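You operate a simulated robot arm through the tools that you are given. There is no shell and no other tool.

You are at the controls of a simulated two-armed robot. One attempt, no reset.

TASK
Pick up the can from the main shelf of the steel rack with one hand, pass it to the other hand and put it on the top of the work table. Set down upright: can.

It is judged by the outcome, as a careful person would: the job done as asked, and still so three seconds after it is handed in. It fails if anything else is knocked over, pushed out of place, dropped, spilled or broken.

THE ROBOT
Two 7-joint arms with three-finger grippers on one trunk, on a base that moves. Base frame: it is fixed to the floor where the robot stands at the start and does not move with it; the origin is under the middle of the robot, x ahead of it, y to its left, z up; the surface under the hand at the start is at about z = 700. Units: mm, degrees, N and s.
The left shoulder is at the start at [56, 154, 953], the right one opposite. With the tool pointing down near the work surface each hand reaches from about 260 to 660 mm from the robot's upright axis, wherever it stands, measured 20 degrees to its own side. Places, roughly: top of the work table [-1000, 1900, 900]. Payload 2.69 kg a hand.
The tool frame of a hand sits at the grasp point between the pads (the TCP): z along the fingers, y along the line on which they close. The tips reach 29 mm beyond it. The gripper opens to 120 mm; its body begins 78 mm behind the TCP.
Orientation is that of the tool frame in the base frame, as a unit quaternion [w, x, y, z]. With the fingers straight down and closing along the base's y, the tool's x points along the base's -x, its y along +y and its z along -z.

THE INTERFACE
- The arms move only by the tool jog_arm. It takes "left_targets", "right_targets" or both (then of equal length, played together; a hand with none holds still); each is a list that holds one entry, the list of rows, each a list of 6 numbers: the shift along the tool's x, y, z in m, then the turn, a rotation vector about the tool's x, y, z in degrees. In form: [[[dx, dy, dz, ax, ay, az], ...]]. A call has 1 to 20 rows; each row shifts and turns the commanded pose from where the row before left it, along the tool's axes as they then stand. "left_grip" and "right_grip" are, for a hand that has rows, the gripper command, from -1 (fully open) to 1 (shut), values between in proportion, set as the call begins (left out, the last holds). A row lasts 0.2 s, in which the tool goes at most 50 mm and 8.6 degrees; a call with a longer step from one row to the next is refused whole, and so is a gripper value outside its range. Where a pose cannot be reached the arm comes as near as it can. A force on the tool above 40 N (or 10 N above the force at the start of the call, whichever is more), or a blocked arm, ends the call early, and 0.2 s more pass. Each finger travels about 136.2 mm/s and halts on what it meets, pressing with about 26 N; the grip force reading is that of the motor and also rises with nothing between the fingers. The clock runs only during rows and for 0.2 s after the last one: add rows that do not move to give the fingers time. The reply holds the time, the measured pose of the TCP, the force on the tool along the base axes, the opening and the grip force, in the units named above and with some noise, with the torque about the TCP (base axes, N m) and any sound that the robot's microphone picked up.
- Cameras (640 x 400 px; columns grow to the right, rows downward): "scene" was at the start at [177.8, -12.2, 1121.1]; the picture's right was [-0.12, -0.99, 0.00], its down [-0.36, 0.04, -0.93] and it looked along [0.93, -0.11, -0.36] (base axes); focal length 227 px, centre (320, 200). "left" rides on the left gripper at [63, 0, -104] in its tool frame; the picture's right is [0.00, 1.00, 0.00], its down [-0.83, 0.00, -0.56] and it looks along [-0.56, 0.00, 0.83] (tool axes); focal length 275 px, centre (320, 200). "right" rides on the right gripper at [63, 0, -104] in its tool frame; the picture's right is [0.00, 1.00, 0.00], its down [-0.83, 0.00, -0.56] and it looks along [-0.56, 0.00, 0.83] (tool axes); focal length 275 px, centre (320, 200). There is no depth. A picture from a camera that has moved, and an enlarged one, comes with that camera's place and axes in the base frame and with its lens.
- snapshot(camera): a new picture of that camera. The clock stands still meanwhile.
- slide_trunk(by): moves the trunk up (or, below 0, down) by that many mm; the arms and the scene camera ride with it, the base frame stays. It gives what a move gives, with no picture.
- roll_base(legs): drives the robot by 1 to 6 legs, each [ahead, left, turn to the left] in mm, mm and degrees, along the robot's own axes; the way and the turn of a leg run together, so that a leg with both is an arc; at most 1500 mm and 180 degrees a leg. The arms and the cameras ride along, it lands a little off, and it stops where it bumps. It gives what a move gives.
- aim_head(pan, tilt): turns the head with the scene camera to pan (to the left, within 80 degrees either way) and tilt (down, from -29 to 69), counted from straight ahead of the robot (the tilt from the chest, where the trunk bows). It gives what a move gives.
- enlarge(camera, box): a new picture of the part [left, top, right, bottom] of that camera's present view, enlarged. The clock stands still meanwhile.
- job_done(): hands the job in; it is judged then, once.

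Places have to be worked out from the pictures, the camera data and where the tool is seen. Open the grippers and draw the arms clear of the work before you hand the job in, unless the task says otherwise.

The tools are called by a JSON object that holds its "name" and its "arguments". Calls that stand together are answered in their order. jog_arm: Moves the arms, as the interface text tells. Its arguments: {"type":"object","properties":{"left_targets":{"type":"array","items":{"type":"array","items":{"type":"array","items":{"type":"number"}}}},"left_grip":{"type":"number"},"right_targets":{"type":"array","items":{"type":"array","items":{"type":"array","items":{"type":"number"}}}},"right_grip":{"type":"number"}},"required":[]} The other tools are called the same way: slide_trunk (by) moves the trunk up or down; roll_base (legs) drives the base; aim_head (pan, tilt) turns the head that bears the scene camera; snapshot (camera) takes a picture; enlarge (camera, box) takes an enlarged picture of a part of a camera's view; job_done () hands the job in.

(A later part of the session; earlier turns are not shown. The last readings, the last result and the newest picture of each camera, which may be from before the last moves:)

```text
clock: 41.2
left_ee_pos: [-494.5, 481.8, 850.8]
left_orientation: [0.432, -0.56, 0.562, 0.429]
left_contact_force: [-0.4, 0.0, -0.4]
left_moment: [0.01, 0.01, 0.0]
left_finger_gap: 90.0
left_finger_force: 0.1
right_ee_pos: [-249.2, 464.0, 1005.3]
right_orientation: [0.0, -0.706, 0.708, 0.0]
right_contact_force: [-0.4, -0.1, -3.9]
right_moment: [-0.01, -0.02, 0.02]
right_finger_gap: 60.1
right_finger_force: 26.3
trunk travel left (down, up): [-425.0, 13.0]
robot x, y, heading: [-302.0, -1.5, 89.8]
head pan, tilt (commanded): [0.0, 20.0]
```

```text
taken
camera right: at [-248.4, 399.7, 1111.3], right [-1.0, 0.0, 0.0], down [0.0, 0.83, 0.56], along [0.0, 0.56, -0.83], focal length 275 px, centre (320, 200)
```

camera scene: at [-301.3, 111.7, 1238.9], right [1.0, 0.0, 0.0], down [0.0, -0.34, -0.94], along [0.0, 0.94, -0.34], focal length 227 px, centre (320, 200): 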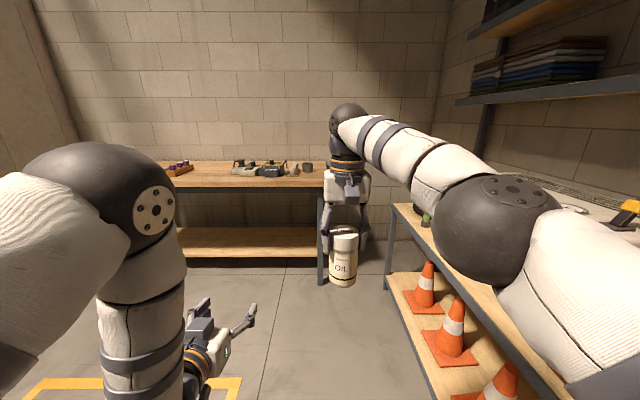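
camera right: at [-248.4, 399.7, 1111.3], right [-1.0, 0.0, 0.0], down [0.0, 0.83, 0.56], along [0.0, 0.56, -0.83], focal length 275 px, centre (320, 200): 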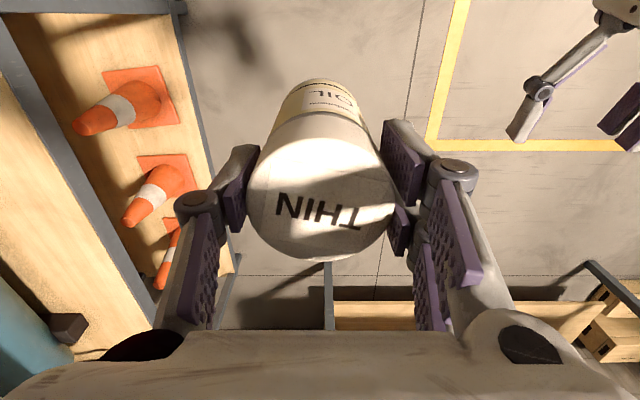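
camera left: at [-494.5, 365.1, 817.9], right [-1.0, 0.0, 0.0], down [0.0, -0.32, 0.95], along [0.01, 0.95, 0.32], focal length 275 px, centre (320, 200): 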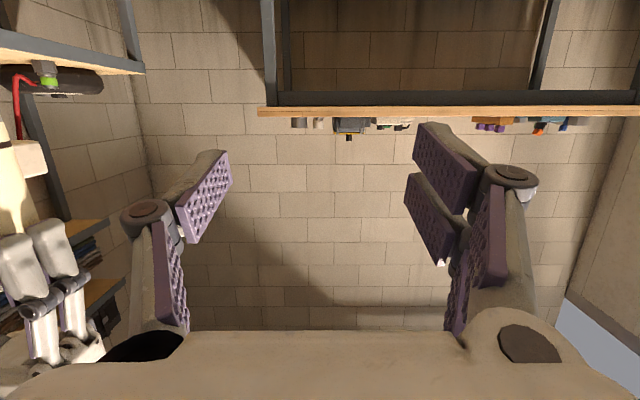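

Now it responds exactly, so low heights are the problem for the right arm in this posture. I'll hold the can at about z=1005, move it ~36 mm forward, and bring the left hand diagonally behind and below it (well clear of the can bottom at ~904).

{"name": "jog_arm", "arguments": {"left_targets": [[[0.0029, -0.0247, -0.0108, 0, 0, 0], [0.0029, -0.0247, -0.0108, 0, 0, 0], [0.0029, -0.0247, -0.0108, 0, 0, 0], [0.0029, -0.0247, -0.0108, 0, 0, 0], [0.0029, -0.0247, -0.0108, 0, 0, 0], [0, 0, 0, 0, 0, 0]]], "right_targets": [[[-0.009, 0, 0, 0, 0, 0], [-0.009, 0, 0, 0, 0, 0], [-0.009, 0, 0, 0, 0, 0], [-0.009, 0, 0, 0, 0, 0], [0, 0, 0, 0, 0, 0], [0, 0, 0, 0, 0, 0]]], "left_grip": -0.5, "right_grip": 1}}

{"name": "snapshot", "arguments": {"camera": "scene"}}

{"name": "snapshot", "arguments": {"camera": "left"}}

```text
clock: 42.6
left_ee_pos: [-371.4, 424.4, 852.8]
left_orientation: [0.432, -0.56, 0.562, 0.429]
left_contact_force: [0.1, 0.6, -0.5]
left_moment: [0.01, 0.0, 0.0]
left_finger_gap: 90.2
left_finger_force: 0.1
right_ee_pos: [-247.8, 500.3, 1003.8]
right_orientation: [0.001, -0.705, 0.709, 0.0]
right_contact_force: [-0.8, 0.0, -4.3]
right_moment: [-0.06, -0.02, -0.01]
right_finger_gap: 60.0
right_finger_force: 25.6
trunk travel left (down, up): [-425.0, 13.0]
robot x, y, heading: [-300.5, 1.6, 89.7]
head pan, tilt (commanded): [0.0, 20.0]
```

```text
taken
camera scene: at [-301.5, 111.8, 1238.9], right [1.0, 0.0, 0.0], down [0.0, -0.34, -0.94], along [0.0, 0.94, -0.34], focal length 227 px, centre (320, 200)
```

scene: 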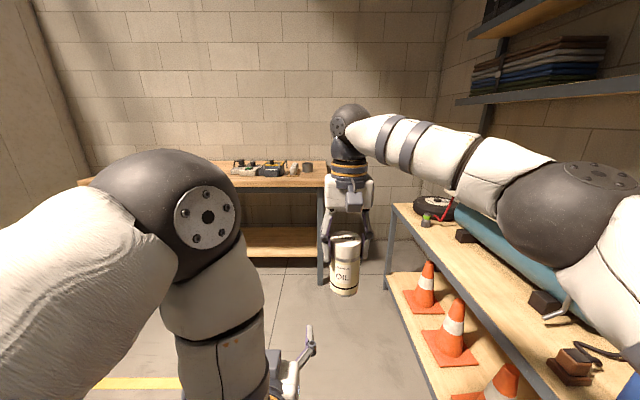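

```text
taken
camera left: at [-371.7, 307.5, 819.1], right [-1.0, 0.0, 0.0], down [0.0, -0.32, 0.95], along [0.01, 0.95, 0.32], focal length 275 px, centre (320, 200)
```

left: 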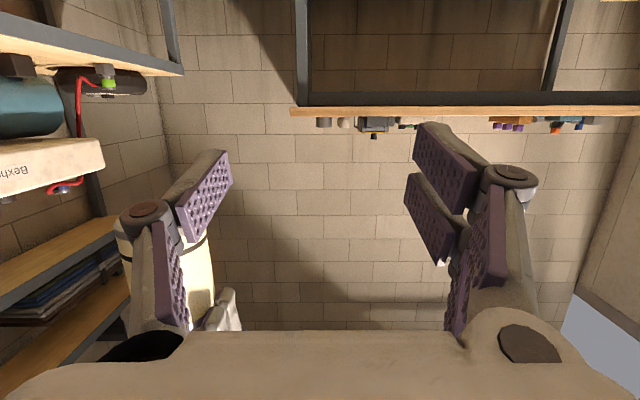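

Both arms are tracking well. Continue the left hand to directly behind the can's axis at x≈370 ahead, still below it.

{"name": "jog_arm", "arguments": {"left_targets": [[[0.0029, -0.0247, -0.0108, 0, 0, 0], [0.0029, -0.0247, -0.0108, 0, 0, 0], [0.0029, -0.0247, -0.0108, 0, 0, 0], [0.0029, -0.0247, -0.0108, 0, 0, 0], [0.0029, -0.0247, -0.0108, 0, 0, 0], [0, 0, 0, 0, 0, 0]]], "left_grip": -0.5}}

{"name": "snapshot", "arguments": {"camera": "scene"}}

{"name": "snapshot", "arguments": {"camera": "left"}}

{"name": "snapshot", "arguments": {"camera": "right"}}

```text
clock: 44.0
left_ee_pos: [-247.8, 368.4, 852.8]
left_orientation: [0.431, -0.561, 0.562, 0.429]
left_contact_force: [-0.4, -0.2, 0.6]
left_moment: [0.0, 0.02, 0.01]
left_finger_gap: 90.0
left_finger_force: 0.1
right_ee_pos: [-248.8, 499.7, 1004.0]
right_orientation: [0.0, -0.706, 0.708, 0.001]
right_contact_force: [-0.3, 0.2, -4.3]
right_moment: [-0.01, 0.02, -0.01]
right_finger_gap: 59.8
right_finger_force: 25.8
trunk travel left (down, up): [-425.0, 13.0]
robot x, y, heading: [-300.5, 3.1, 89.8]
head pan, tilt (commanded): [0.0, 20.0]
```

```text
taken
camera scene: at [-301.4, 111.7, 1239.0], right [1.0, 0.0, 0.0], down [0.0, -0.34, -0.94], along [0.0, 0.94, -0.34], focal length 227 px, centre (320, 200)
```

scene: 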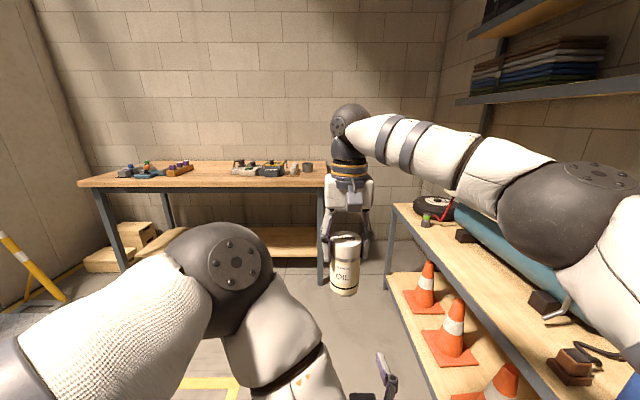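

```text
taken
camera left: at [-248.3, 251.8, 818.7], right [-1.0, 0.01, 0.0], down [0.0, -0.32, 0.95], along [0.01, 0.95, 0.32], focal length 275 px, centre (320, 200)
```

left: 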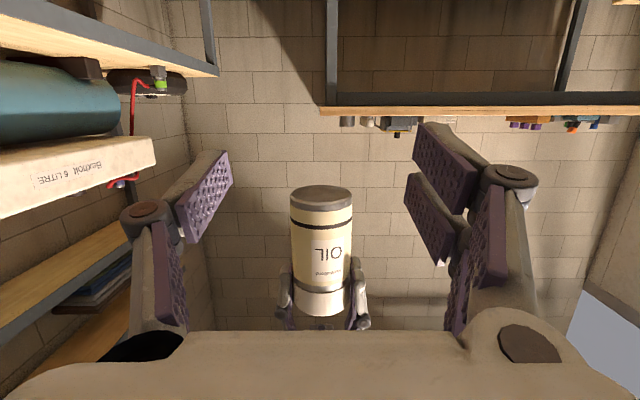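

```text
taken
camera right: at [-248.0, 436.0, 1109.8], right [-1.0, 0.0, 0.0], down [0.0, 0.83, 0.56], along [0.0, 0.56, -0.83], focal length 275 px, centre (320, 200)
```

right: 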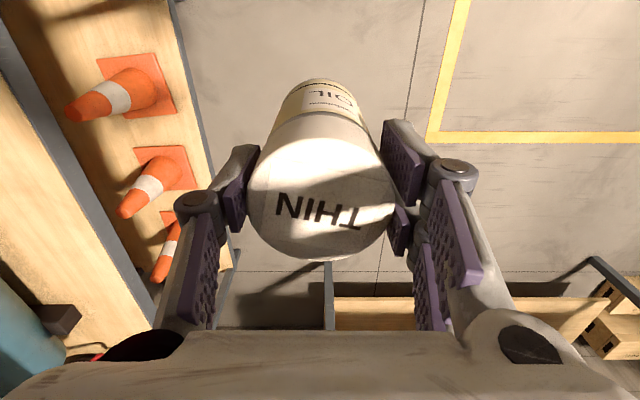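

The left hand sits right behind and below the can. I'll zoom in to measure can bottom and right-finger tip heights precisely.

{"name": "enlarge", "arguments": {"camera": "left", "box": [240, 170, 400, 340]}}

```text
2.35 times, centred on (320, 255) of left
camera zoom: at [-248.3, 251.8, 818.7], right [-1.0, 0.01, 0.0], down [0.0, -0.32, 0.95], along [0.01, 0.95, 0.32], focal length 648 px, centre (320, 71)
```

zoom: 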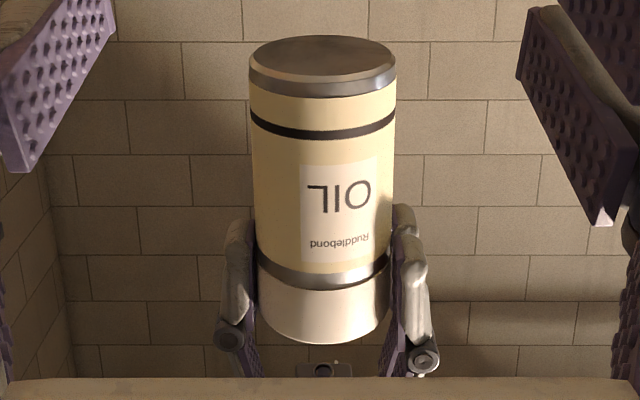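

Measured: can bottom z≈896.5, right fingertips at z≈974, so the left TCP should be at z≈934 to clear both. I'll raise the left hand by 81 mm straight up, then verify before advancing.

{"name": "jog_arm", "arguments": {"left_targets": [[[-0.0156, 0, -0.0042, 0, 0, 0], [-0.0156, 0, -0.0042, 0, 0, 0], [-0.0156, 0, -0.0042, 0, 0, 0], [-0.0156, 0, -0.0042, 0, 0, 0], [-0.0156, 0, -0.0042, 0, 0, 0], [0, 0, 0, 0, 0, 0]]], "left_grip": -0.5}}

{"name": "snapshot", "arguments": {"camera": "left"}}

{"name": "snapshot", "arguments": {"camera": "scene"}}

```text
clock: 45.4
left_ee_pos: [-247.1, 367.2, 933.7]
left_orientation: [0.432, -0.559, 0.562, 0.429]
left_contact_force: [-0.5, 0.3, -0.5]
left_moment: [0.02, -0.03, 0.02]
left_finger_gap: 90.0
left_finger_force: 0.0
right_ee_pos: [-248.4, 500.5, 1003.6]
right_orientation: [0.0, -0.706, 0.708, 0.0]
right_contact_force: [-0.2, 0.0, -3.4]
right_moment: [0.0, -0.01, 0.0]
right_finger_gap: 59.9
right_finger_force: 26.2
trunk travel left (down, up): [-425.0, 13.0]
robot x, y, heading: [-299.5, 0.2, 89.7]
head pan, tilt (commanded): [0.0, 20.0]
```

```text
taken
camera left: at [-247.8, 251.7, 899.3], right [-1.0, 0.01, 0.0], down [0.0, -0.32, 0.95], along [0.01, 0.95, 0.32], focal length 275 px, centre (320, 200)
```

left: 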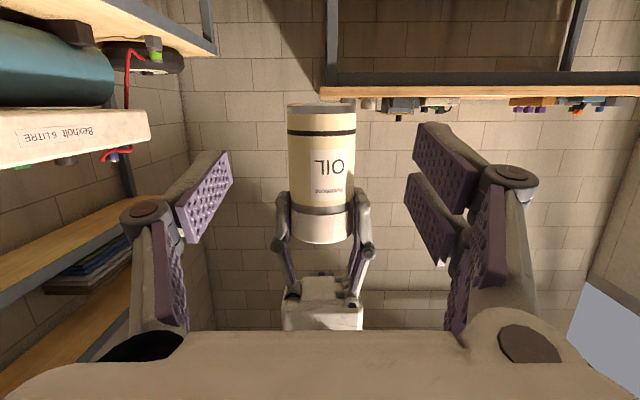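

```text
taken
camera scene: at [-301.3, 111.9, 1238.9], right [1.0, 0.0, 0.0], down [0.0, -0.34, -0.94], along [0.0, 0.94, -0.34], focal length 227 px, centre (320, 200)
```

scene: 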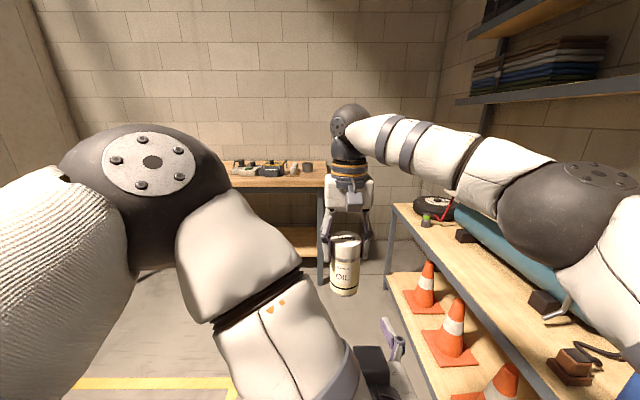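

Alignment looks good (can centered at column 321, bottom at ~898, right tips at ~975). I'll advance the left hand 95 mm horizontally with open fingers, then look again.

{"name": "jog_arm", "arguments": {"left_targets": [[[-0.0041, 0, 0.0153, 0, 0, 0], [-0.0041, 0, 0.0153, 0, 0, 0], [-0.0041, 0, 0.0153, 0, 0, 0], [-0.0041, 0, 0.0153, 0, 0, 0], [-0.0041, 0, 0.0153, 0, 0, 0], [-0.0041, 0, 0.0153, 0, 0, 0], [0, 0, 0, 0, 0, 0]]], "left_grip": -0.5}}

{"name": "snapshot", "arguments": {"camera": "left"}}

{"name": "snapshot", "arguments": {"camera": "right"}}

{"name": "enlarge", "arguments": {"camera": "scene", "box": [280, 200, 440, 360]}}

```text
clock: 47.0
left_ee_pos: [-248.3, 465.7, 933.3]
left_orientation: [0.432, -0.56, 0.562, 0.429]
left_contact_force: [0.7, -0.1, 0.7]
left_moment: [0.0, -0.05, 0.03]
left_finger_gap: 89.8
left_finger_force: 0.0
right_ee_pos: [-248.4, 499.4, 1003.9]
right_orientation: [0.0, -0.706, 0.708, 0.0]
right_contact_force: [-0.2, 0.0, -4.1]
right_moment: [0.0, -0.02, -0.01]
right_finger_gap: 59.8
right_finger_force: 26.1
trunk travel left (down, up): [-425.0, 13.0]
robot x, y, heading: [-299.1, 2.3, 89.8]
head pan, tilt (commanded): [0.0, 20.0]
```

```text
taken
camera left: at [-247.7, 348.5, 899.2], right [-1.0, 0.0, 0.0], down [0.0, -0.32, 0.95], along [0.01, 0.95, 0.32], focal length 275 px, centre (320, 200)
```

left: 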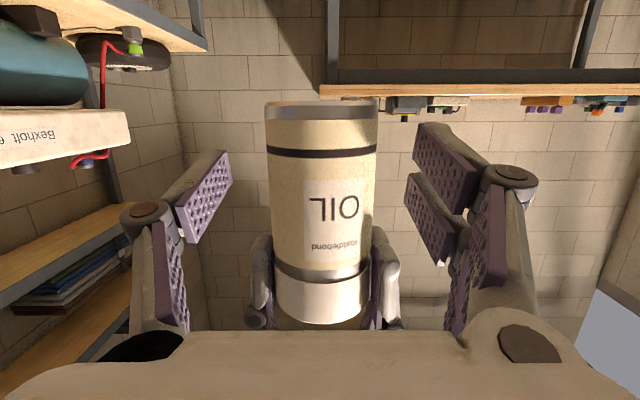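

```text
taken
camera right: at [-247.9, 436.0, 1109.8], right [-1.0, 0.0, 0.0], down [0.0, 0.83, 0.56], along [0.0, 0.56, -0.83], focal length 275 px, centre (320, 200)
```

right: 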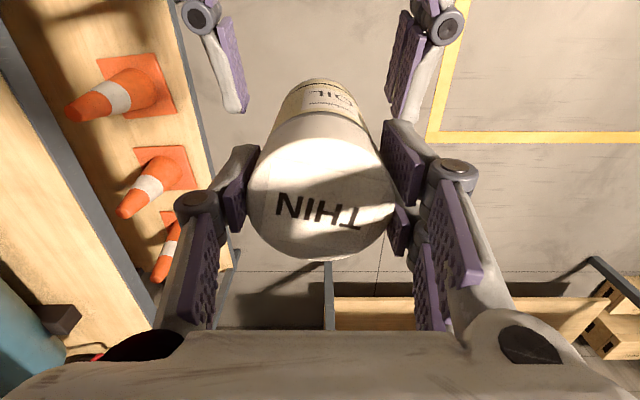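

```text
2.50 times, centred on (360, 280) of scene
camera zoom: at [-301.3, 111.6, 1239.0], right [1.0, 0.0, 0.0], down [0.0, -0.34, -0.94], along [0.0, 0.94, -0.34], focal length 567 px, centre (220, 0)
```

zoom: 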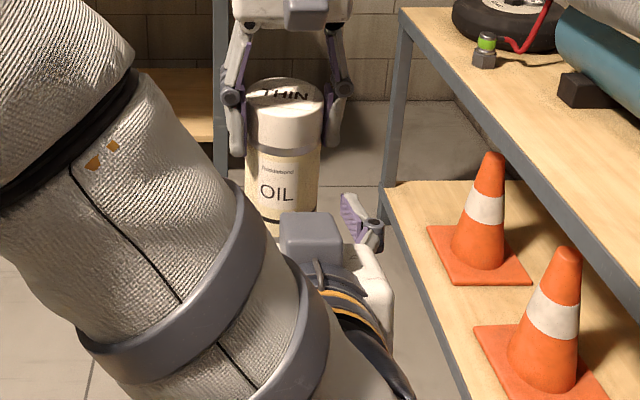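

Left fingers are straddling the can cleanly, below the right fingertips. Advance the final 33 mm so the left TCP lies on the can axis, then inspect.

{"name": "jog_arm", "arguments": {"left_targets": [[[-0.0021, 0, 0.008, 0, 0, 0], [-0.0021, 0, 0.008, 0, 0, 0], [-0.0021, 0, 0.008, 0, 0, 0], [-0.0021, 0, 0.008, 0, 0, 0], [0, 0, 0, 0, 0, 0]]], "left_grip": -0.5}}

{"name": "snapshot", "arguments": {"camera": "left"}}

{"name": "snapshot", "arguments": {"camera": "right"}}

{"name": "enlarge", "arguments": {"camera": "scene", "box": [280, 200, 440, 360]}}

```text
clock: 48.2
left_ee_pos: [-246.8, 495.7, 931.5]
left_orientation: [0.432, -0.56, 0.562, 0.43]
left_contact_force: [0.4, 0.3, -0.7]
left_moment: [-0.03, -0.01, 0.02]
left_finger_gap: 90.0
left_finger_force: 0.1
right_ee_pos: [-249.6, 500.8, 1004.4]
right_orientation: [-0.001, -0.706, 0.708, 0.001]
right_contact_force: [-0.4, 0.5, -4.1]
right_moment: [-0.01, 0.01, -0.01]
right_finger_gap: 60.0
right_finger_force: 25.5
trunk travel left (down, up): [-425.0, 13.0]
robot x, y, heading: [-302.7, 1.7, 89.9]
head pan, tilt (commanded): [0.0, 20.0]
```

```text
taken
camera left: at [-247.6, 380.2, 897.5], right [-1.0, 0.0, 0.0], down [0.0, -0.32, 0.95], along [0.01, 0.95, 0.32], focal length 275 px, centre (320, 200)
```

left: 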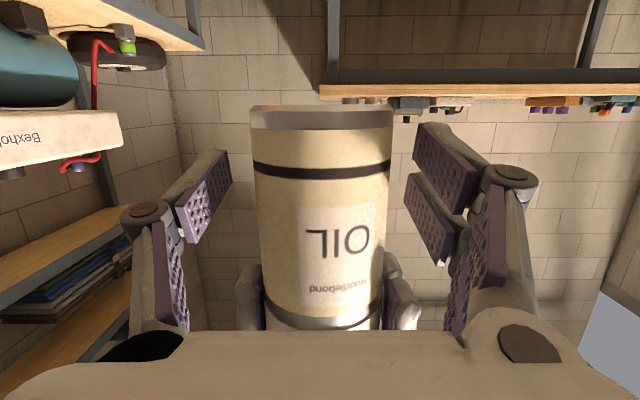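

```text
taken
camera right: at [-247.9, 436.0, 1109.8], right [-1.0, 0.0, 0.0], down [0.0, 0.83, 0.56], along [0.0, 0.56, -0.83], focal length 275 px, centre (320, 200)
```

right: 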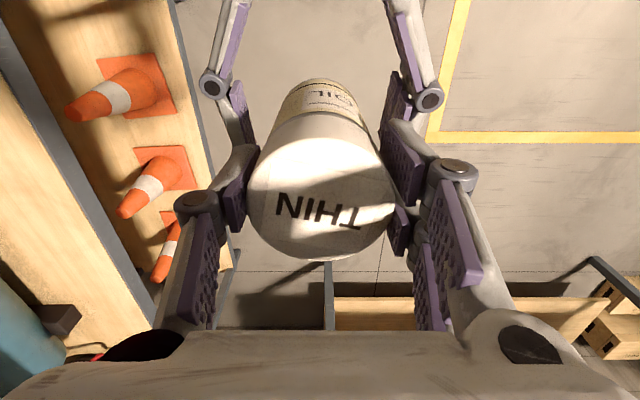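

```text
2.50 times, centred on (360, 280) of scene
camera zoom: at [-301.3, 111.7, 1238.9], right [1.0, 0.0, 0.0], down [0.0, -0.34, -0.94], along [0.0, 0.94, -0.34], focal length 567 px, centre (220, 0)
```

zoom: 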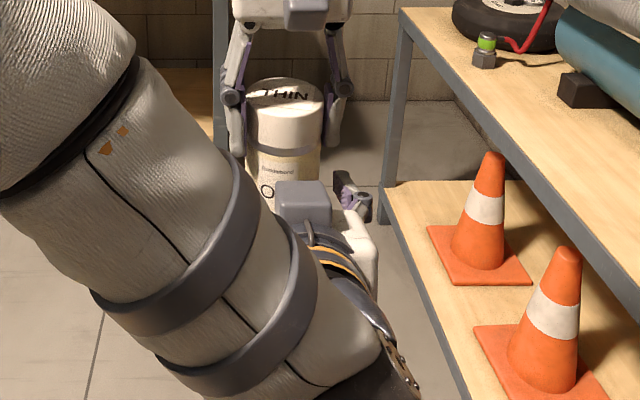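

The left pads bracket the can body correctly; can bottom at z≈897.5. I'll nudge the left hand up 3 mm and then close it on the can while the right still holds.

{"name": "jog_arm", "arguments": {"left_targets": [[[-0.0033, 0, 0.0007, 0, 0, 0], [0, 0, 0, 0, 0, 0]]], "left_grip": -0.5}}

{"name": "jog_arm", "arguments": {"left_targets": [[[0, 0, 0, 0, 0, 0], [0, 0, 0, 0, 0, 0], [0, 0, 0, 0, 0, 0], [0, 0, 0, 0, 0, 0], [0, 0, 0, 0, 0, 0]]], "left_grip": 1}}

{"name": "snapshot", "arguments": {"camera": "left"}}

{"name": "snapshot", "arguments": {"camera": "right"}}

```text
clock: 48.8
left_ee_pos: [-247.2, 497.9, 935.8]
left_orientation: [-0.431, 0.561, -0.561, -0.43]
left_contact_force: [0.0, -0.4, -0.1]
left_moment: [-0.01, 0.01, -0.01]
left_finger_gap: 89.9
left_finger_force: 0.0
right_ee_pos: [-247.9, 499.7, 1004.5]
right_orientation: [0.0, -0.706, 0.708, 0.0]
right_contact_force: [-1.0, -0.1, -4.5]
right_moment: [0.03, 0.01, -0.01]
right_finger_gap: 60.0
right_finger_force: 25.6
trunk travel left (down, up): [-425.0, 13.0]
robot x, y, heading: [-303.7, -1.1, 89.7]
head pan, tilt (commanded): [0.0, 20.0]
```

```text
clock: 50.0
left_ee_pos: [-247.5, 497.9, 934.7]
left_orientation: [0.431, -0.56, 0.562, 0.429]
left_contact_force: [-5.1, -6.2, 3.2]
left_moment: [0.24, -0.25, 0.05]
left_finger_gap: 58.4
left_finger_force: 26.1
right_ee_pos: [-247.6, 500.1, 1005.4]
right_orientation: [-0.001, -0.704, 0.71, 0.001]
right_contact_force: [5.3, 7.3, -7.4]
right_moment: [0.24, -0.13, -0.05]
right_finger_gap: 59.6
right_finger_force: 25.8
trunk travel left (down, up): [-425.0, 13.0]
robot x, y, heading: [-298.7, 3.4, 89.7]
head pan, tilt (commanded): [0.0, 20.0]
```

```text
taken
camera left: at [-247.9, 382.0, 900.7], right [-1.0, 0.0, 0.0], down [0.0, -0.32, 0.95], along [0.0, 0.95, 0.32], focal length 275 px, centre (320, 200)
```

left: 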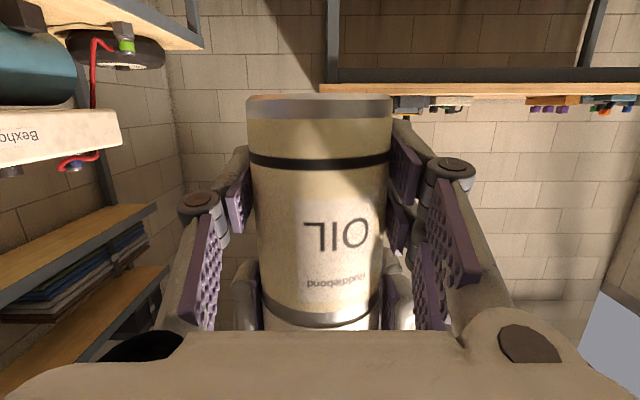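

```text
taken
camera right: at [-247.6, 436.3, 1109.7], right [-1.0, 0.0, 0.0], down [0.0, 0.83, 0.56], along [0.0, 0.56, -0.83], focal length 275 px, centre (320, 200)
```

right: 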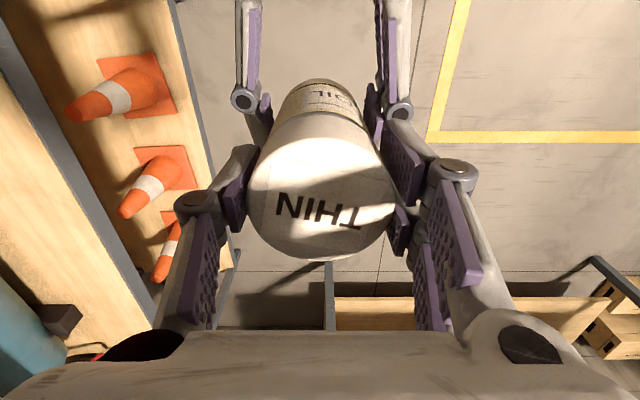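

Both hands now hold the can (left gap 58.4 mm, 26 N). I'll open the right gripper partially to ~86 mm and check the load transfer.

{"name": "jog_arm", "arguments": {"right_targets": [[[0, 0, 0, 0, 0, 0], [0, 0, 0, 0, 0, 0], [0, 0, 0, 0, 0, 0], [0, 0, 0, 0, 0, 0]]], "right_grip": -0.43}}

{"name": "snapshot", "arguments": {"camera": "right"}}

{"name": "snapshot", "arguments": {"camera": "left"}}

```text
clock: 51.0
left_ee_pos: [-248.2, 497.7, 934.7]
left_orientation: [0.432, -0.56, 0.561, 0.43]
left_contact_force: [-0.9, 0.1, 0.1]
left_moment: [-0.02, 0.0, -0.01]
left_finger_gap: 58.4
left_finger_force: 25.9
right_ee_pos: [-248.6, 499.9, 1004.1]
right_orientation: [0.001, -0.706, 0.708, 0.001]
right_contact_force: [-0.4, 0.4, 0.1]
right_moment: [0.01, -0.02, -0.01]
right_finger_gap: 85.7
right_finger_force: 0.1
trunk travel left (down, up): [-425.0, 13.0]
robot x, y, heading: [-300.7, -3.4, 89.8]
head pan, tilt (commanded): [0.0, 20.0]
```

```text
taken
camera right: at [-247.9, 436.1, 1109.8], right [-1.0, 0.0, 0.0], down [0.0, 0.83, 0.56], along [0.0, 0.56, -0.83], focal length 275 px, centre (320, 200)
```

right: 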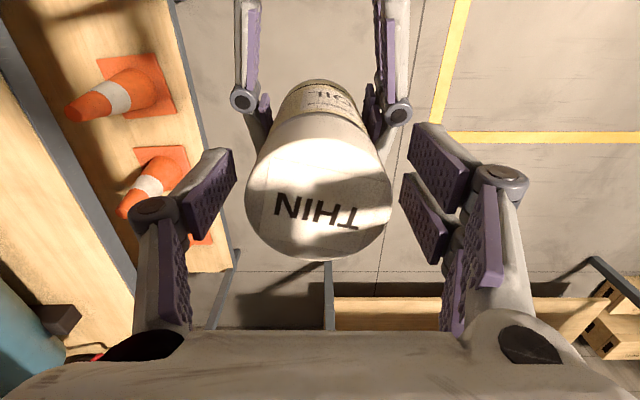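

```text
taken
camera left: at [-247.8, 381.9, 900.7], right [-1.0, 0.0, 0.0], down [0.0, -0.32, 0.95], along [0.01, 0.95, 0.32], focal length 275 px, centre (320, 200)
```

left: 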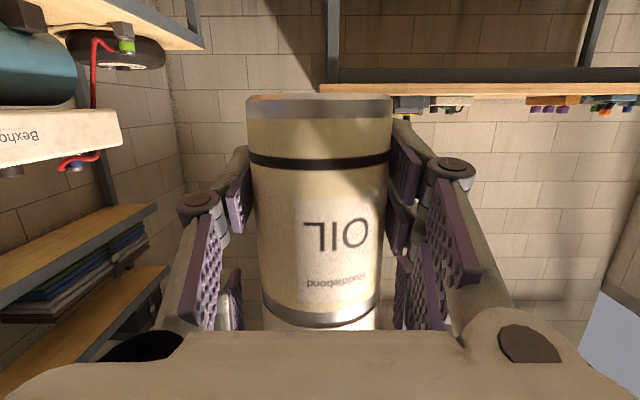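

The right hand is free (0 N), and the can stays in the left grip. I'll lift the right hand straight up slowly and verify the can stays put.

{"name": "jog_arm", "arguments": {"right_targets": [[[0, 0, -0.01, 0, 0, 0], [0, 0, -0.015, 0, 0, 0], [0, 0, -0.015, 0, 0, 0], [0, 0, -0.015, 0, 0, 0], [0, 0, -0.01, 0, 0, 0], [0, 0, 0, 0, 0, 0]]], "right_grip": -0.43}}

{"name": "snapshot", "arguments": {"camera": "right"}}

{"name": "snapshot", "arguments": {"camera": "left"}}

{"name": "snapshot", "arguments": {"camera": "scene"}}

```text
clock: 52.4
left_ee_pos: [-247.7, 497.8, 934.8]
left_orientation: [0.431, -0.56, 0.562, 0.429]
left_contact_force: [-0.8, 0.2, 0.0]
left_moment: [-0.02, -0.01, -0.02]
left_finger_gap: 58.5
left_finger_force: 25.7
right_ee_pos: [-249.5, 498.1, 1071.7]
right_orientation: [-0.001, -0.706, 0.708, 0.001]
right_contact_force: [-1.1, -0.4, 0.2]
right_moment: [-0.01, 0.02, 0.0]
right_finger_gap: 85.8
right_finger_force: 0.1
trunk travel left (down, up): [-425.0, 13.0]
robot x, y, heading: [-304.5, 1.6, 89.8]
head pan, tilt (commanded): [0.0, 20.0]
```

```text
taken
camera right: at [-248.2, 434.4, 1176.1], right [-1.0, 0.0, 0.0], down [0.0, 0.83, 0.56], along [0.0, 0.56, -0.83], focal length 275 px, centre (320, 200)
```

right: 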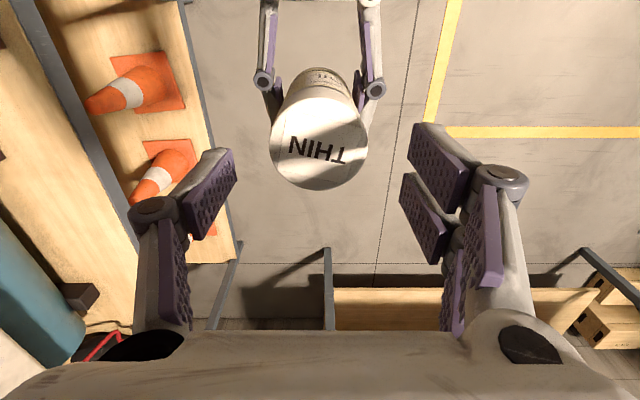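

```text
taken
camera left: at [-247.7, 382.0, 900.6], right [-1.0, 0.0, 0.0], down [0.0, -0.32, 0.95], along [0.01, 0.95, 0.32], focal length 275 px, centre (320, 200)
```

left: 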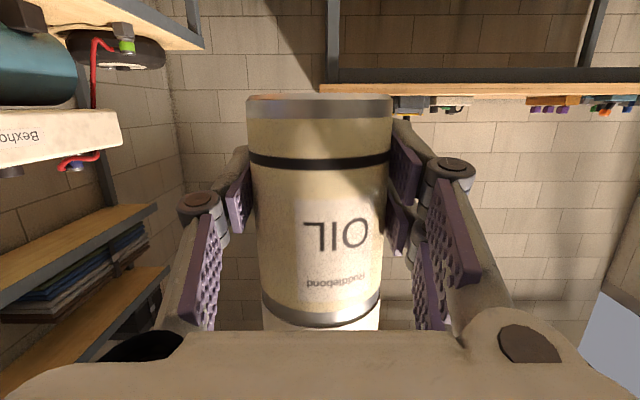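

```text
taken
camera scene: at [-301.2, 111.8, 1238.9], right [1.0, 0.0, 0.0], down [0.0, -0.34, -0.94], along [0.0, 0.94, -0.34], focal length 227 px, centre (320, 200)
```

scene: 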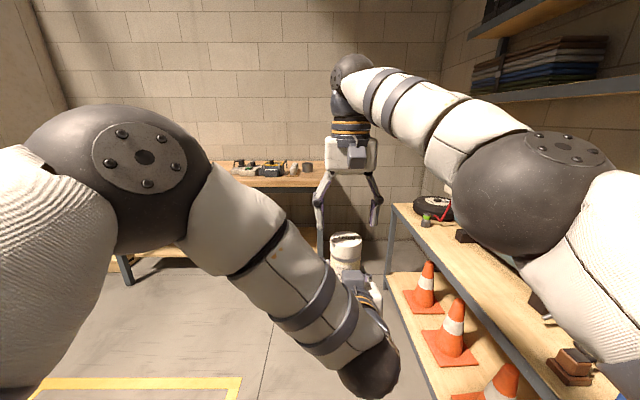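

The hand-over worked: the can stands in the left grip and the right hand is clear. I'll take the right hand further up and away to the right.

{"name": "jog_arm", "arguments": {"right_targets": [[[0, 0, -0.02, 0, 0, 0], [0, 0, -0.02, 0, 0, 0], [0.01, -0.0275, 0, 0, 0, 0], [0.014, -0.0275, 0, 0, 0, 0], [0.016, -0.0275, 0, 0, 0, 0], [0.016, -0.0275, 0, 0, 0, 0], [0.016, -0.0275, 0, 0, 0, 0], [0.016, -0.0275, 0, 0, 0, 0], [0.016, -0.0275, 0, 0, 0, 0], [0.016, -0.0275, 0, 0, 0, 0], [0, 0, 0, 0, 0, 0]]], "right_grip": -0.43}}

{"name": "snapshot", "arguments": {"camera": "scene"}}

```text
clock: 54.8
left_ee_pos: [-247.7, 499.0, 933.8]
left_orientation: [0.432, -0.56, 0.562, 0.429]
left_contact_force: [0.1, 1.1, 0.2]
left_moment: [0.0, 0.0, 0.02]
left_finger_gap: 58.4
left_finger_force: 25.6
right_ee_pos: [-30.2, 364.3, 1099.6]
right_orientation: [0.0, -0.706, 0.709, 0.0]
right_contact_force: [-0.4, -0.1, 0.1]
right_moment: [0.01, 0.0, 0.0]
right_finger_gap: 86.0
right_finger_force: 0.0
right hand out of reach, approached as far as the arm can: row 1, 2
trunk travel left (down, up): [-425.0, 13.0]
robot x, y, heading: [-298.1, -0.4, 89.7]
head pan, tilt (commanded): [0.0, 20.0]
```

```text
taken
camera scene: at [-301.6, 112.0, 1238.9], right [1.0, 0.0, 0.0], down [0.0, -0.34, -0.94], along [0.0, 0.94, -0.34], focal length 227 px, centre (320, 200)
```

scene: 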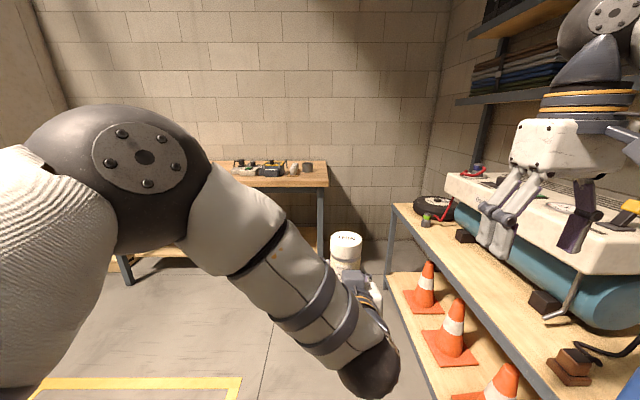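

The right hand is parked away. Now I'll move the left hand (with the can) up, forward and to the left to a comfortable carrying/placing pose.

{"name": "jog_arm", "arguments": {"left_targets": [[[-0.005, 0, -0.001, 0, 0, 0], [-0.0075, 0.012, 0.004, 0, 0, 0], [-0.0075, 0.016, 0.008, 0, 0, 0], [-0.0075, 0.016, 0.008, 0, 0, 0], [-0.0075, 0.016, 0.008, 0, 0, 0], [-0.0075, 0.016, 0.008, 0, 0, 0], [-0.0075, 0.016, 0.008, 0, 0, 0], [-0.004, 0.012, 0.005, 0, 0, 0], [0, 0, 0, 0, 0, 0]]], "left_grip": 1}}

{"name": "snapshot", "arguments": {"camera": "scene"}}

{"name": "snapshot", "arguments": {"camera": "left"}}

```text
clock: 56.8
left_ee_pos: [-351.8, 560.4, 974.0]
left_orientation: [0.432, -0.56, 0.562, 0.429]
left_contact_force: [-0.2, 0.6, -3.4]
left_moment: [0.01, 0.0, -0.02]
left_finger_gap: 58.3
left_finger_force: 26.0
right_ee_pos: [-31.0, 365.1, 1100.3]
right_orientation: [0.0, -0.706, 0.709, 0.0]
right_contact_force: [0.1, 0.3, 0.4]
right_moment: [-0.02, 0.0, -0.02]
right_finger_gap: 85.9
right_finger_force: 0.0
trunk travel left (down, up): [-425.0, 13.0]
robot x, y, heading: [-303.6, 1.2, 90.1]
head pan, tilt (commanded): [0.0, 20.0]
```

```text
taken
camera scene: at [-301.3, 111.7, 1238.9], right [1.0, 0.0, 0.0], down [0.0, -0.34, -0.94], along [0.0, 0.94, -0.34], focal length 227 px, centre (320, 200)
```

scene: 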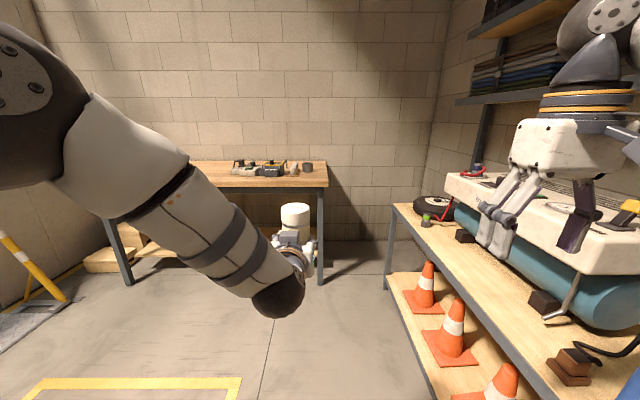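

```text
taken
camera left: at [-352.2, 444.0, 940.3], right [-1.0, 0.0, 0.0], down [0.0, -0.32, 0.95], along [0.01, 0.95, 0.32], focal length 275 px, centre (320, 200)
```

left: 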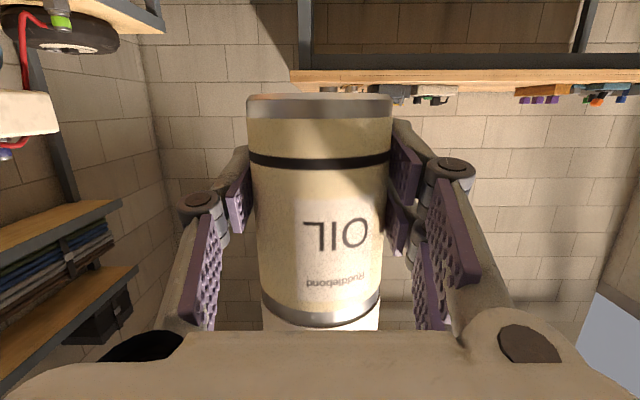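

The left hand carries the can (3.4 N load). Now I'll drive sideways left 700 mm, then re-check the view.

{"name": "roll_base", "arguments": {"legs": [[0, 700, 0]]}}

{"name": "snapshot", "arguments": {"camera": "scene"}}

{"name": "snapshot", "arguments": {"camera": "left"}}

```text
clock: 62.6
left_ee_pos: [-1054.7, 559.9, 974.1]
left_orientation: [-0.43, 0.562, -0.56, -0.431]
left_contact_force: [0.3, -0.5, -4.1]
left_moment: [0.01, -0.03, 0.0]
left_finger_gap: 58.1
left_finger_force: 25.8
right_ee_pos: [-731.9, 367.7, 1099.9]
right_orientation: [0.0, 0.709, -0.706, 0.0]
right_contact_force: [0.1, -0.2, -0.4]
right_moment: [0.05, 0.0, -0.01]
right_finger_gap: 85.6
right_finger_force: 0.1
trunk travel left (down, up): [-425.0, 13.0]
robot x, y, heading: [-1000.2, 0.7, 90.2]
head pan, tilt (commanded): [0.0, 20.0]
```

```text
taken
camera scene: at [-1001.2, 112.1, 1238.9], right [1.0, 0.0, 0.0], down [0.0, -0.34, -0.94], along [0.0, 0.94, -0.34], focal length 227 px, centre (320, 200)
```

scene: 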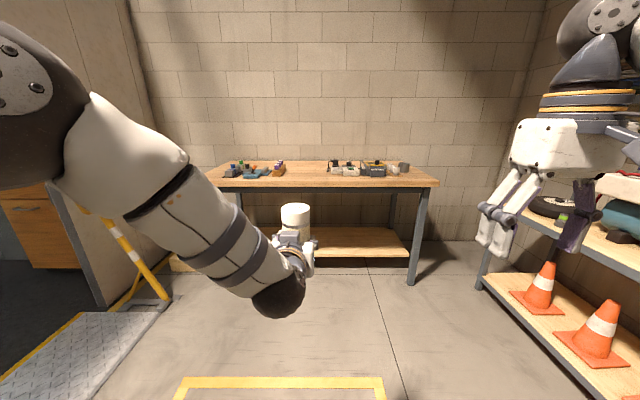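

```text
taken
camera left: at [-1053.9, 443.9, 940.2], right [-1.0, 0.0, 0.0], down [0.0, -0.32, 0.95], along [0.0, 0.95, 0.32], focal length 275 px, centre (320, 200)
```

left: 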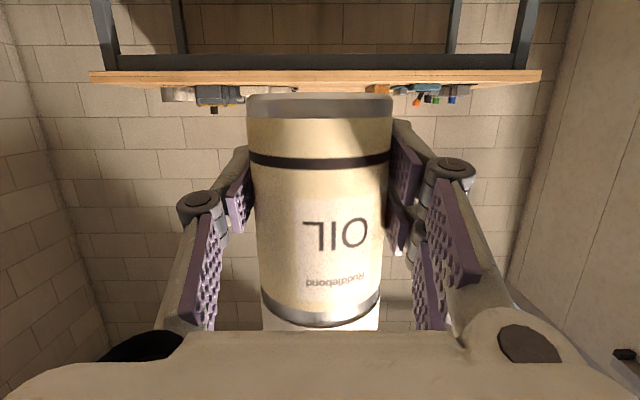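

The free gap on the table is nearly straight ahead (x≈-1240 to -960). I'll drive ahead 800 mm with a small 30 mm left shift, then measure the table edge and height at close range.

{"name": "roll_base", "arguments": {"legs": [[800, 30, 0]]}}

{"name": "snapshot", "arguments": {"camera": "scene"}}

{"name": "snapshot", "arguments": {"camera": "left"}}

{"name": "snapshot", "arguments": {"camera": "right"}}

```text
clock: 66.9
left_ee_pos: [-1079.7, 1367.0, 974.1]
left_orientation: [0.432, -0.56, 0.562, 0.429]
left_contact_force: [0.6, 0.0, -3.3]
left_moment: [-0.03, -0.01, 0.0]
left_finger_gap: 58.7
left_finger_force: 26.5
right_ee_pos: [-759.0, 1169.8, 1100.3]
right_orientation: [0.0, -0.705, 0.71, 0.0]
right_contact_force: [0.2, 0.2, -0.3]
right_moment: [0.0, 0.05, 0.0]
right_finger_gap: 85.9
right_finger_force: 0.1
trunk travel left (down, up): [-425.0, 13.0]
robot x, y, heading: [-1027.4, 803.2, 89.6]
head pan, tilt (commanded): [0.0, 20.0]
```

```text
taken
camera scene: at [-1029.0, 918.1, 1238.9], right [1.0, -0.01, 0.0], down [0.0, -0.34, -0.94], along [0.01, 0.94, -0.34], focal length 227 px, centre (320, 200)
```

scene: 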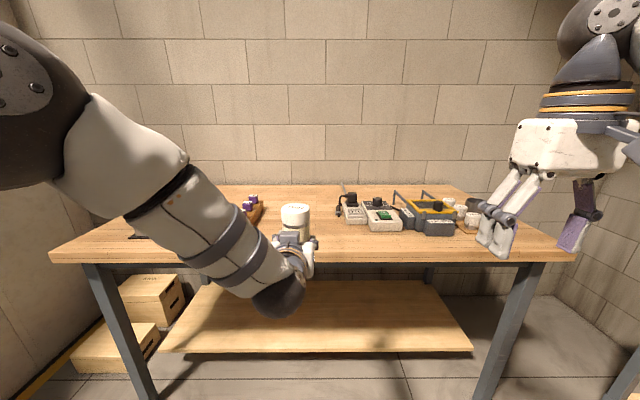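

```text
taken
camera left: at [-1078.8, 1250.3, 940.1], right [-1.0, 0.01, 0.0], down [0.0, -0.32, 0.95], along [0.01, 0.95, 0.32], focal length 275 px, centre (320, 200)
```

left: 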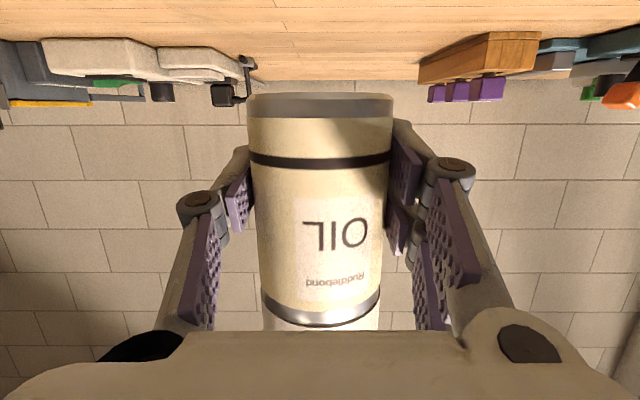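

```text
taken
camera right: at [-757.2, 1106.7, 1205.2], right [-1.0, 0.0, 0.0], down [0.0, 0.83, 0.56], along [0.0, 0.56, -0.83], focal length 275 px, centre (320, 200)
```

right: 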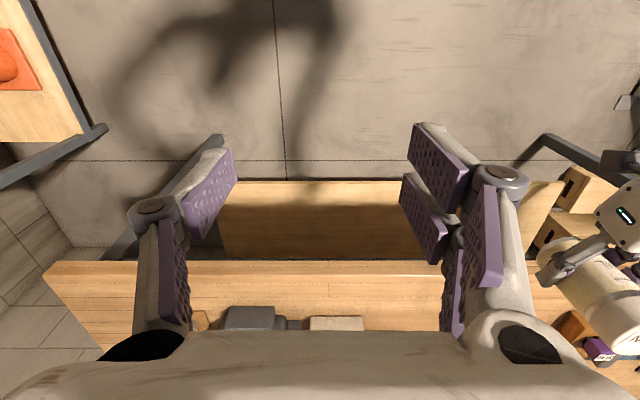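

I'm about 150–200 mm short of the table. I'll zoom in to measure the table edge and height more precisely from two cameras.

{"name": "enlarge", "arguments": {"camera": "scene", "box": [300, 200, 460, 300]}}

{"name": "enlarge", "arguments": {"camera": "right", "box": [230, 230, 430, 340]}}

{"name": "aim_head", "arguments": {"pan": 0, "tilt": 45}}

{"name": "snapshot", "arguments": {"camera": "scene"}}

```text
4.00 times, centred on (380, 250) of scene
camera zoom: at [-1029.0, 918.1, 1238.9], right [1.0, -0.01, 0.0], down [0.0, -0.34, -0.94], along [0.01, 0.94, -0.34], focal length 907 px, centre (80, 0)
```

zoom: 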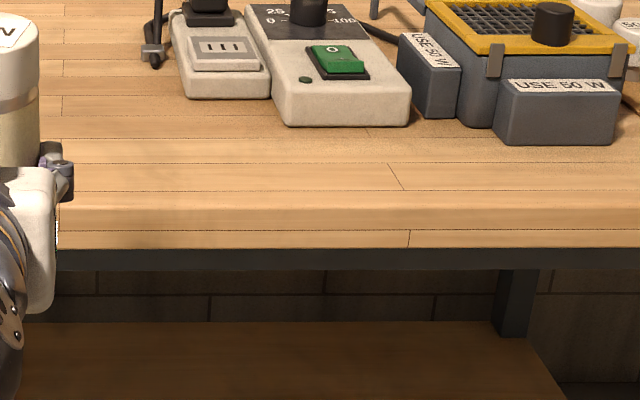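

```text
3.20 times, centred on (330, 285) of right
camera zoom: at [-757.2, 1106.7, 1205.2], right [-1.0, 0.0, 0.0], down [0.0, 0.83, 0.56], along [0.0, 0.56, -0.83], focal length 881 px, centre (288, -72)
```

zoom: 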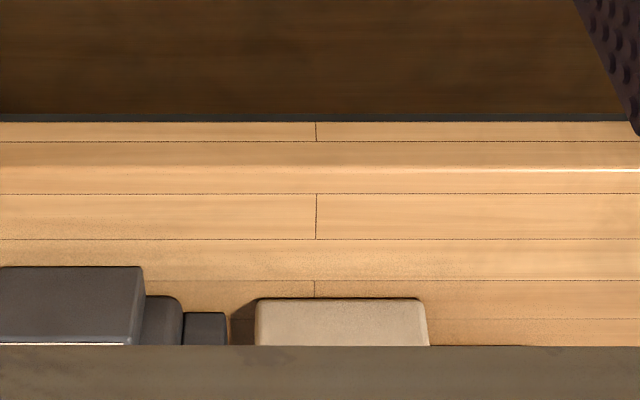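

```text
clock: 67.8
left_ee_pos: [-1078.8, 1366.9, 974.3]
left_orientation: [0.433, -0.559, 0.563, 0.428]
left_contact_force: [-0.2, -1.0, -4.4]
left_moment: [-0.01, -0.01, -0.01]
left_finger_gap: 58.1
left_finger_force: 25.4
right_ee_pos: [-756.4, 1170.3, 1099.3]
right_orientation: [0.0, -0.704, 0.71, 0.0]
right_contact_force: [-0.2, 0.1, 0.0]
right_moment: [0.0, -0.02, -0.02]
right_finger_gap: 85.8
right_finger_force: 0.1
trunk travel left (down, up): [-425.0, 13.0]
robot x, y, heading: [-1027.7, 807.7, 89.8]
head pan, tilt (commanded): [0.0, 45.0]
```

```text
taken
camera scene: at [-1029.0, 906.1, 1200.3], right [1.0, -0.01, 0.0], down [0.0, -0.71, -0.71], along [0.0, 0.71, -0.71], focal length 227 px, centre (320, 200)
```

scene: 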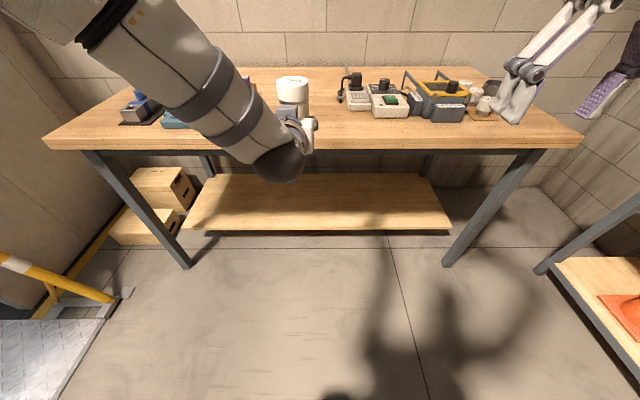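

Triangulation gives the table front edge at y≈1516 and top at z≈853. The can bottom is ~37.5 mm below the left TCP, and I'll set it ~80 mm in from the edge (y≈1595, x≈-1080). Drive ahead 180 mm while the can is still 83 mm above the top.

{"name": "roll_base", "arguments": {"legs": [[180, 0, 0]]}}

{"name": "snapshot", "arguments": {"camera": "scene"}}

{"name": "snapshot", "arguments": {"camera": "left"}}

{"name": "snapshot", "arguments": {"camera": "right"}}

```text
clock: 69.3
left_ee_pos: [-1074.3, 1547.7, 974.0]
left_orientation: [0.433, -0.558, 0.564, 0.428]
left_contact_force: [-0.3, 0.4, -4.4]
left_moment: [-0.02, 0.0, -0.01]
left_finger_gap: 58.5
left_finger_force: 26.2
right_ee_pos: [-754.1, 1351.4, 1099.1]
right_orientation: [0.0, -0.704, 0.711, 0.0]
right_contact_force: [-0.9, 0.8, 0.2]
right_moment: [-0.04, -0.03, 0.02]
right_finger_gap: 85.7
right_finger_force: 0.0
trunk travel left (down, up): [-425.0, 13.0]
robot x, y, heading: [-1030.7, 983.7, 89.5]
head pan, tilt (commanded): [0.0, 45.0]
```

```text
taken
camera scene: at [-1027.3, 1087.1, 1200.2], right [1.0, -0.01, 0.0], down [-0.01, -0.71, -0.71], along [0.01, 0.71, -0.71], focal length 227 px, centre (320, 200)
```

scene: 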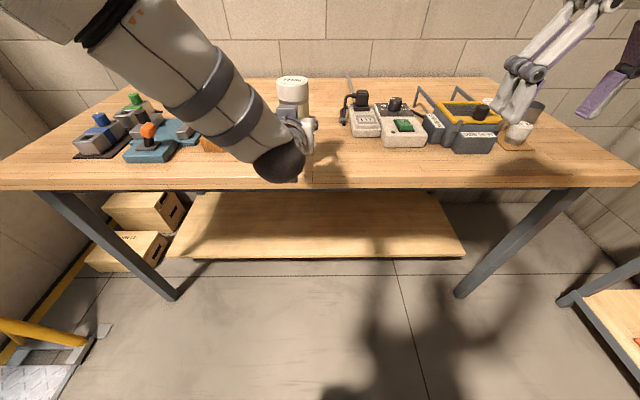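

```text
taken
camera left: at [-1075.9, 1431.2, 939.9], right [-1.0, 0.01, 0.0], down [0.0, -0.32, 0.95], along [0.01, 0.95, 0.32], focal length 275 px, centre (320, 200)
```

left: 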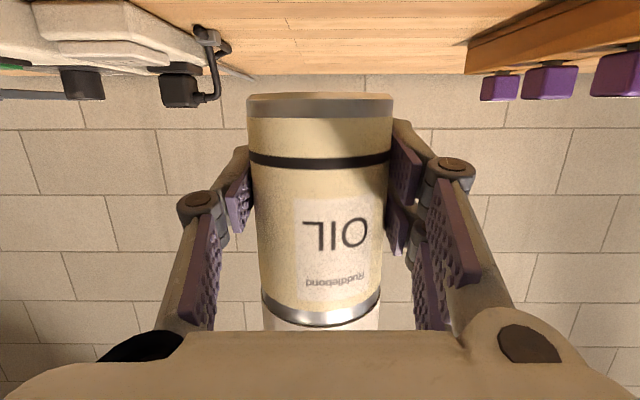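

```text
taken
camera right: at [-754.8, 1286.6, 1205.2], right [-1.0, 0.01, 0.0], down [0.0, 0.83, 0.56], along [0.0, 0.56, -0.83], focal length 275 px, centre (320, 200)
```

right: 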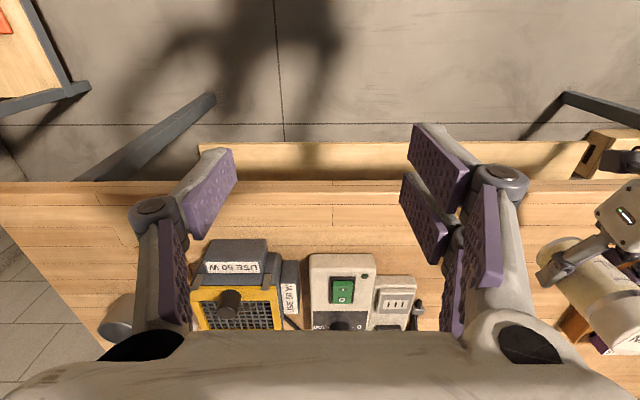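

The can is over the table with plenty of room to neighbors (~100 mm to the plug device on the right, ~150 mm to the board on the left). Extend the arm 47 mm forward and lower to ~13 mm above the surface, then check.

{"name": "jog_arm", "arguments": {"left_targets": [[[-0.003, 0, 0.01135, 0, 0, 0], [-0.003, 0, 0.01135, 0, 0, 0], [-0.003, 0, 0.01135, 0, 0, 0], [-0.003, 0, 0.01135, 0, 0, 0], [0, 0, 0, 0, 0, 0], [0.01352, 0, 0.00362, 0, 0, 0], [0.01352, 0, 0.00362, 0, 0, 0], [0.01352, 0, 0.00362, 0, 0, 0], [0.01352, 0, 0.00362, 0, 0, 0], [0.01352, 0, 0.00362, 0, 0, 0], [0, 0, 0, 0, 0, 0]]], "left_grip": 1}}

{"name": "snapshot", "arguments": {"camera": "left"}}

{"name": "snapshot", "arguments": {"camera": "scene"}}

{"name": "enlarge", "arguments": {"camera": "scene", "box": [220, 60, 380, 200]}}

{"name": "snapshot", "arguments": {"camera": "right"}}

```text
clock: 71.7
left_ee_pos: [-1074.7, 1593.4, 903.2]
left_orientation: [0.433, -0.559, 0.563, 0.428]
left_contact_force: [0.2, -0.1, -4.2]
left_moment: [-0.02, -0.01, 0.05]
left_finger_gap: 58.6
left_finger_force: 26.6
right_ee_pos: [-754.9, 1349.5, 1098.7]
right_orientation: [0.0, -0.704, 0.711, 0.001]
right_contact_force: [-0.6, -0.2, -0.2]
right_moment: [0.02, 0.03, -0.02]
right_finger_gap: 86.1
right_finger_force: 0.0
trunk travel left (down, up): [-425.0, 13.0]
robot x, y, heading: [-1026.2, 986.3, 89.6]
head pan, tilt (commanded): [0.0, 45.0]
```

```text
taken
camera left: at [-1075.7, 1476.8, 869.7], right [-1.0, 0.01, 0.0], down [0.0, -0.32, 0.95], along [0.01, 0.95, 0.32], focal length 275 px, centre (320, 200)
```

left: 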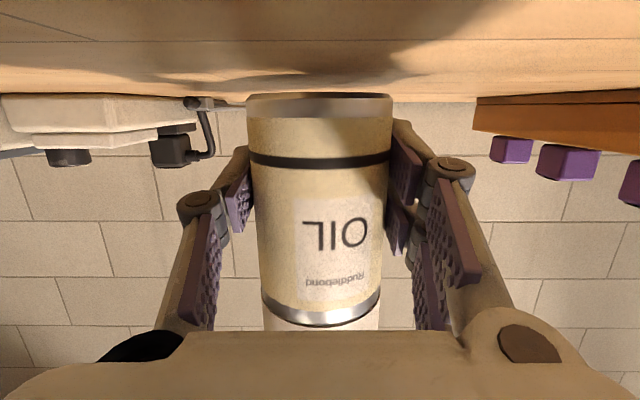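

```text
taken
camera scene: at [-1027.3, 1086.4, 1200.3], right [1.0, -0.01, 0.0], down [-0.01, -0.71, -0.71], along [0.01, 0.71, -0.71], focal length 227 px, centre (320, 200)
```

scene: 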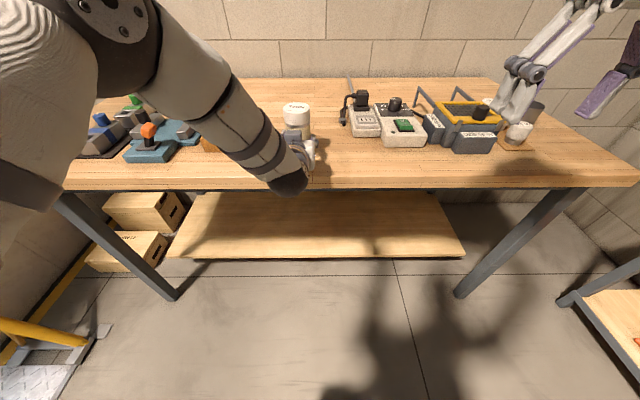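

```text
2.86 times, centred on (300, 130) of scene
camera zoom: at [-1027.3, 1086.4, 1200.3], right [1.0, -0.01, 0.0], down [-0.01, -0.71, -0.71], along [0.01, 0.71, -0.71], focal length 648 px, centre (377, 400)
```

zoom: 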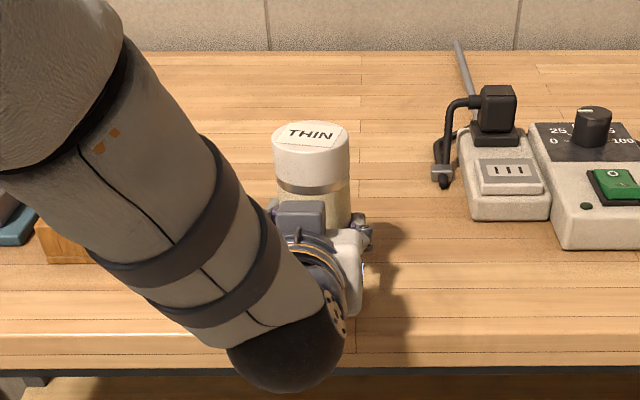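

```text
taken
camera right: at [-754.8, 1285.8, 1205.4], right [-1.0, 0.01, 0.0], down [0.0, 0.83, 0.56], along [0.0, 0.56, -0.83], focal length 275 px, centre (320, 200)
```

right: 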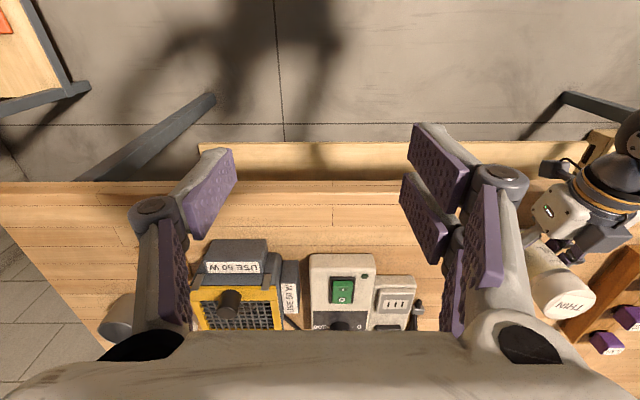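

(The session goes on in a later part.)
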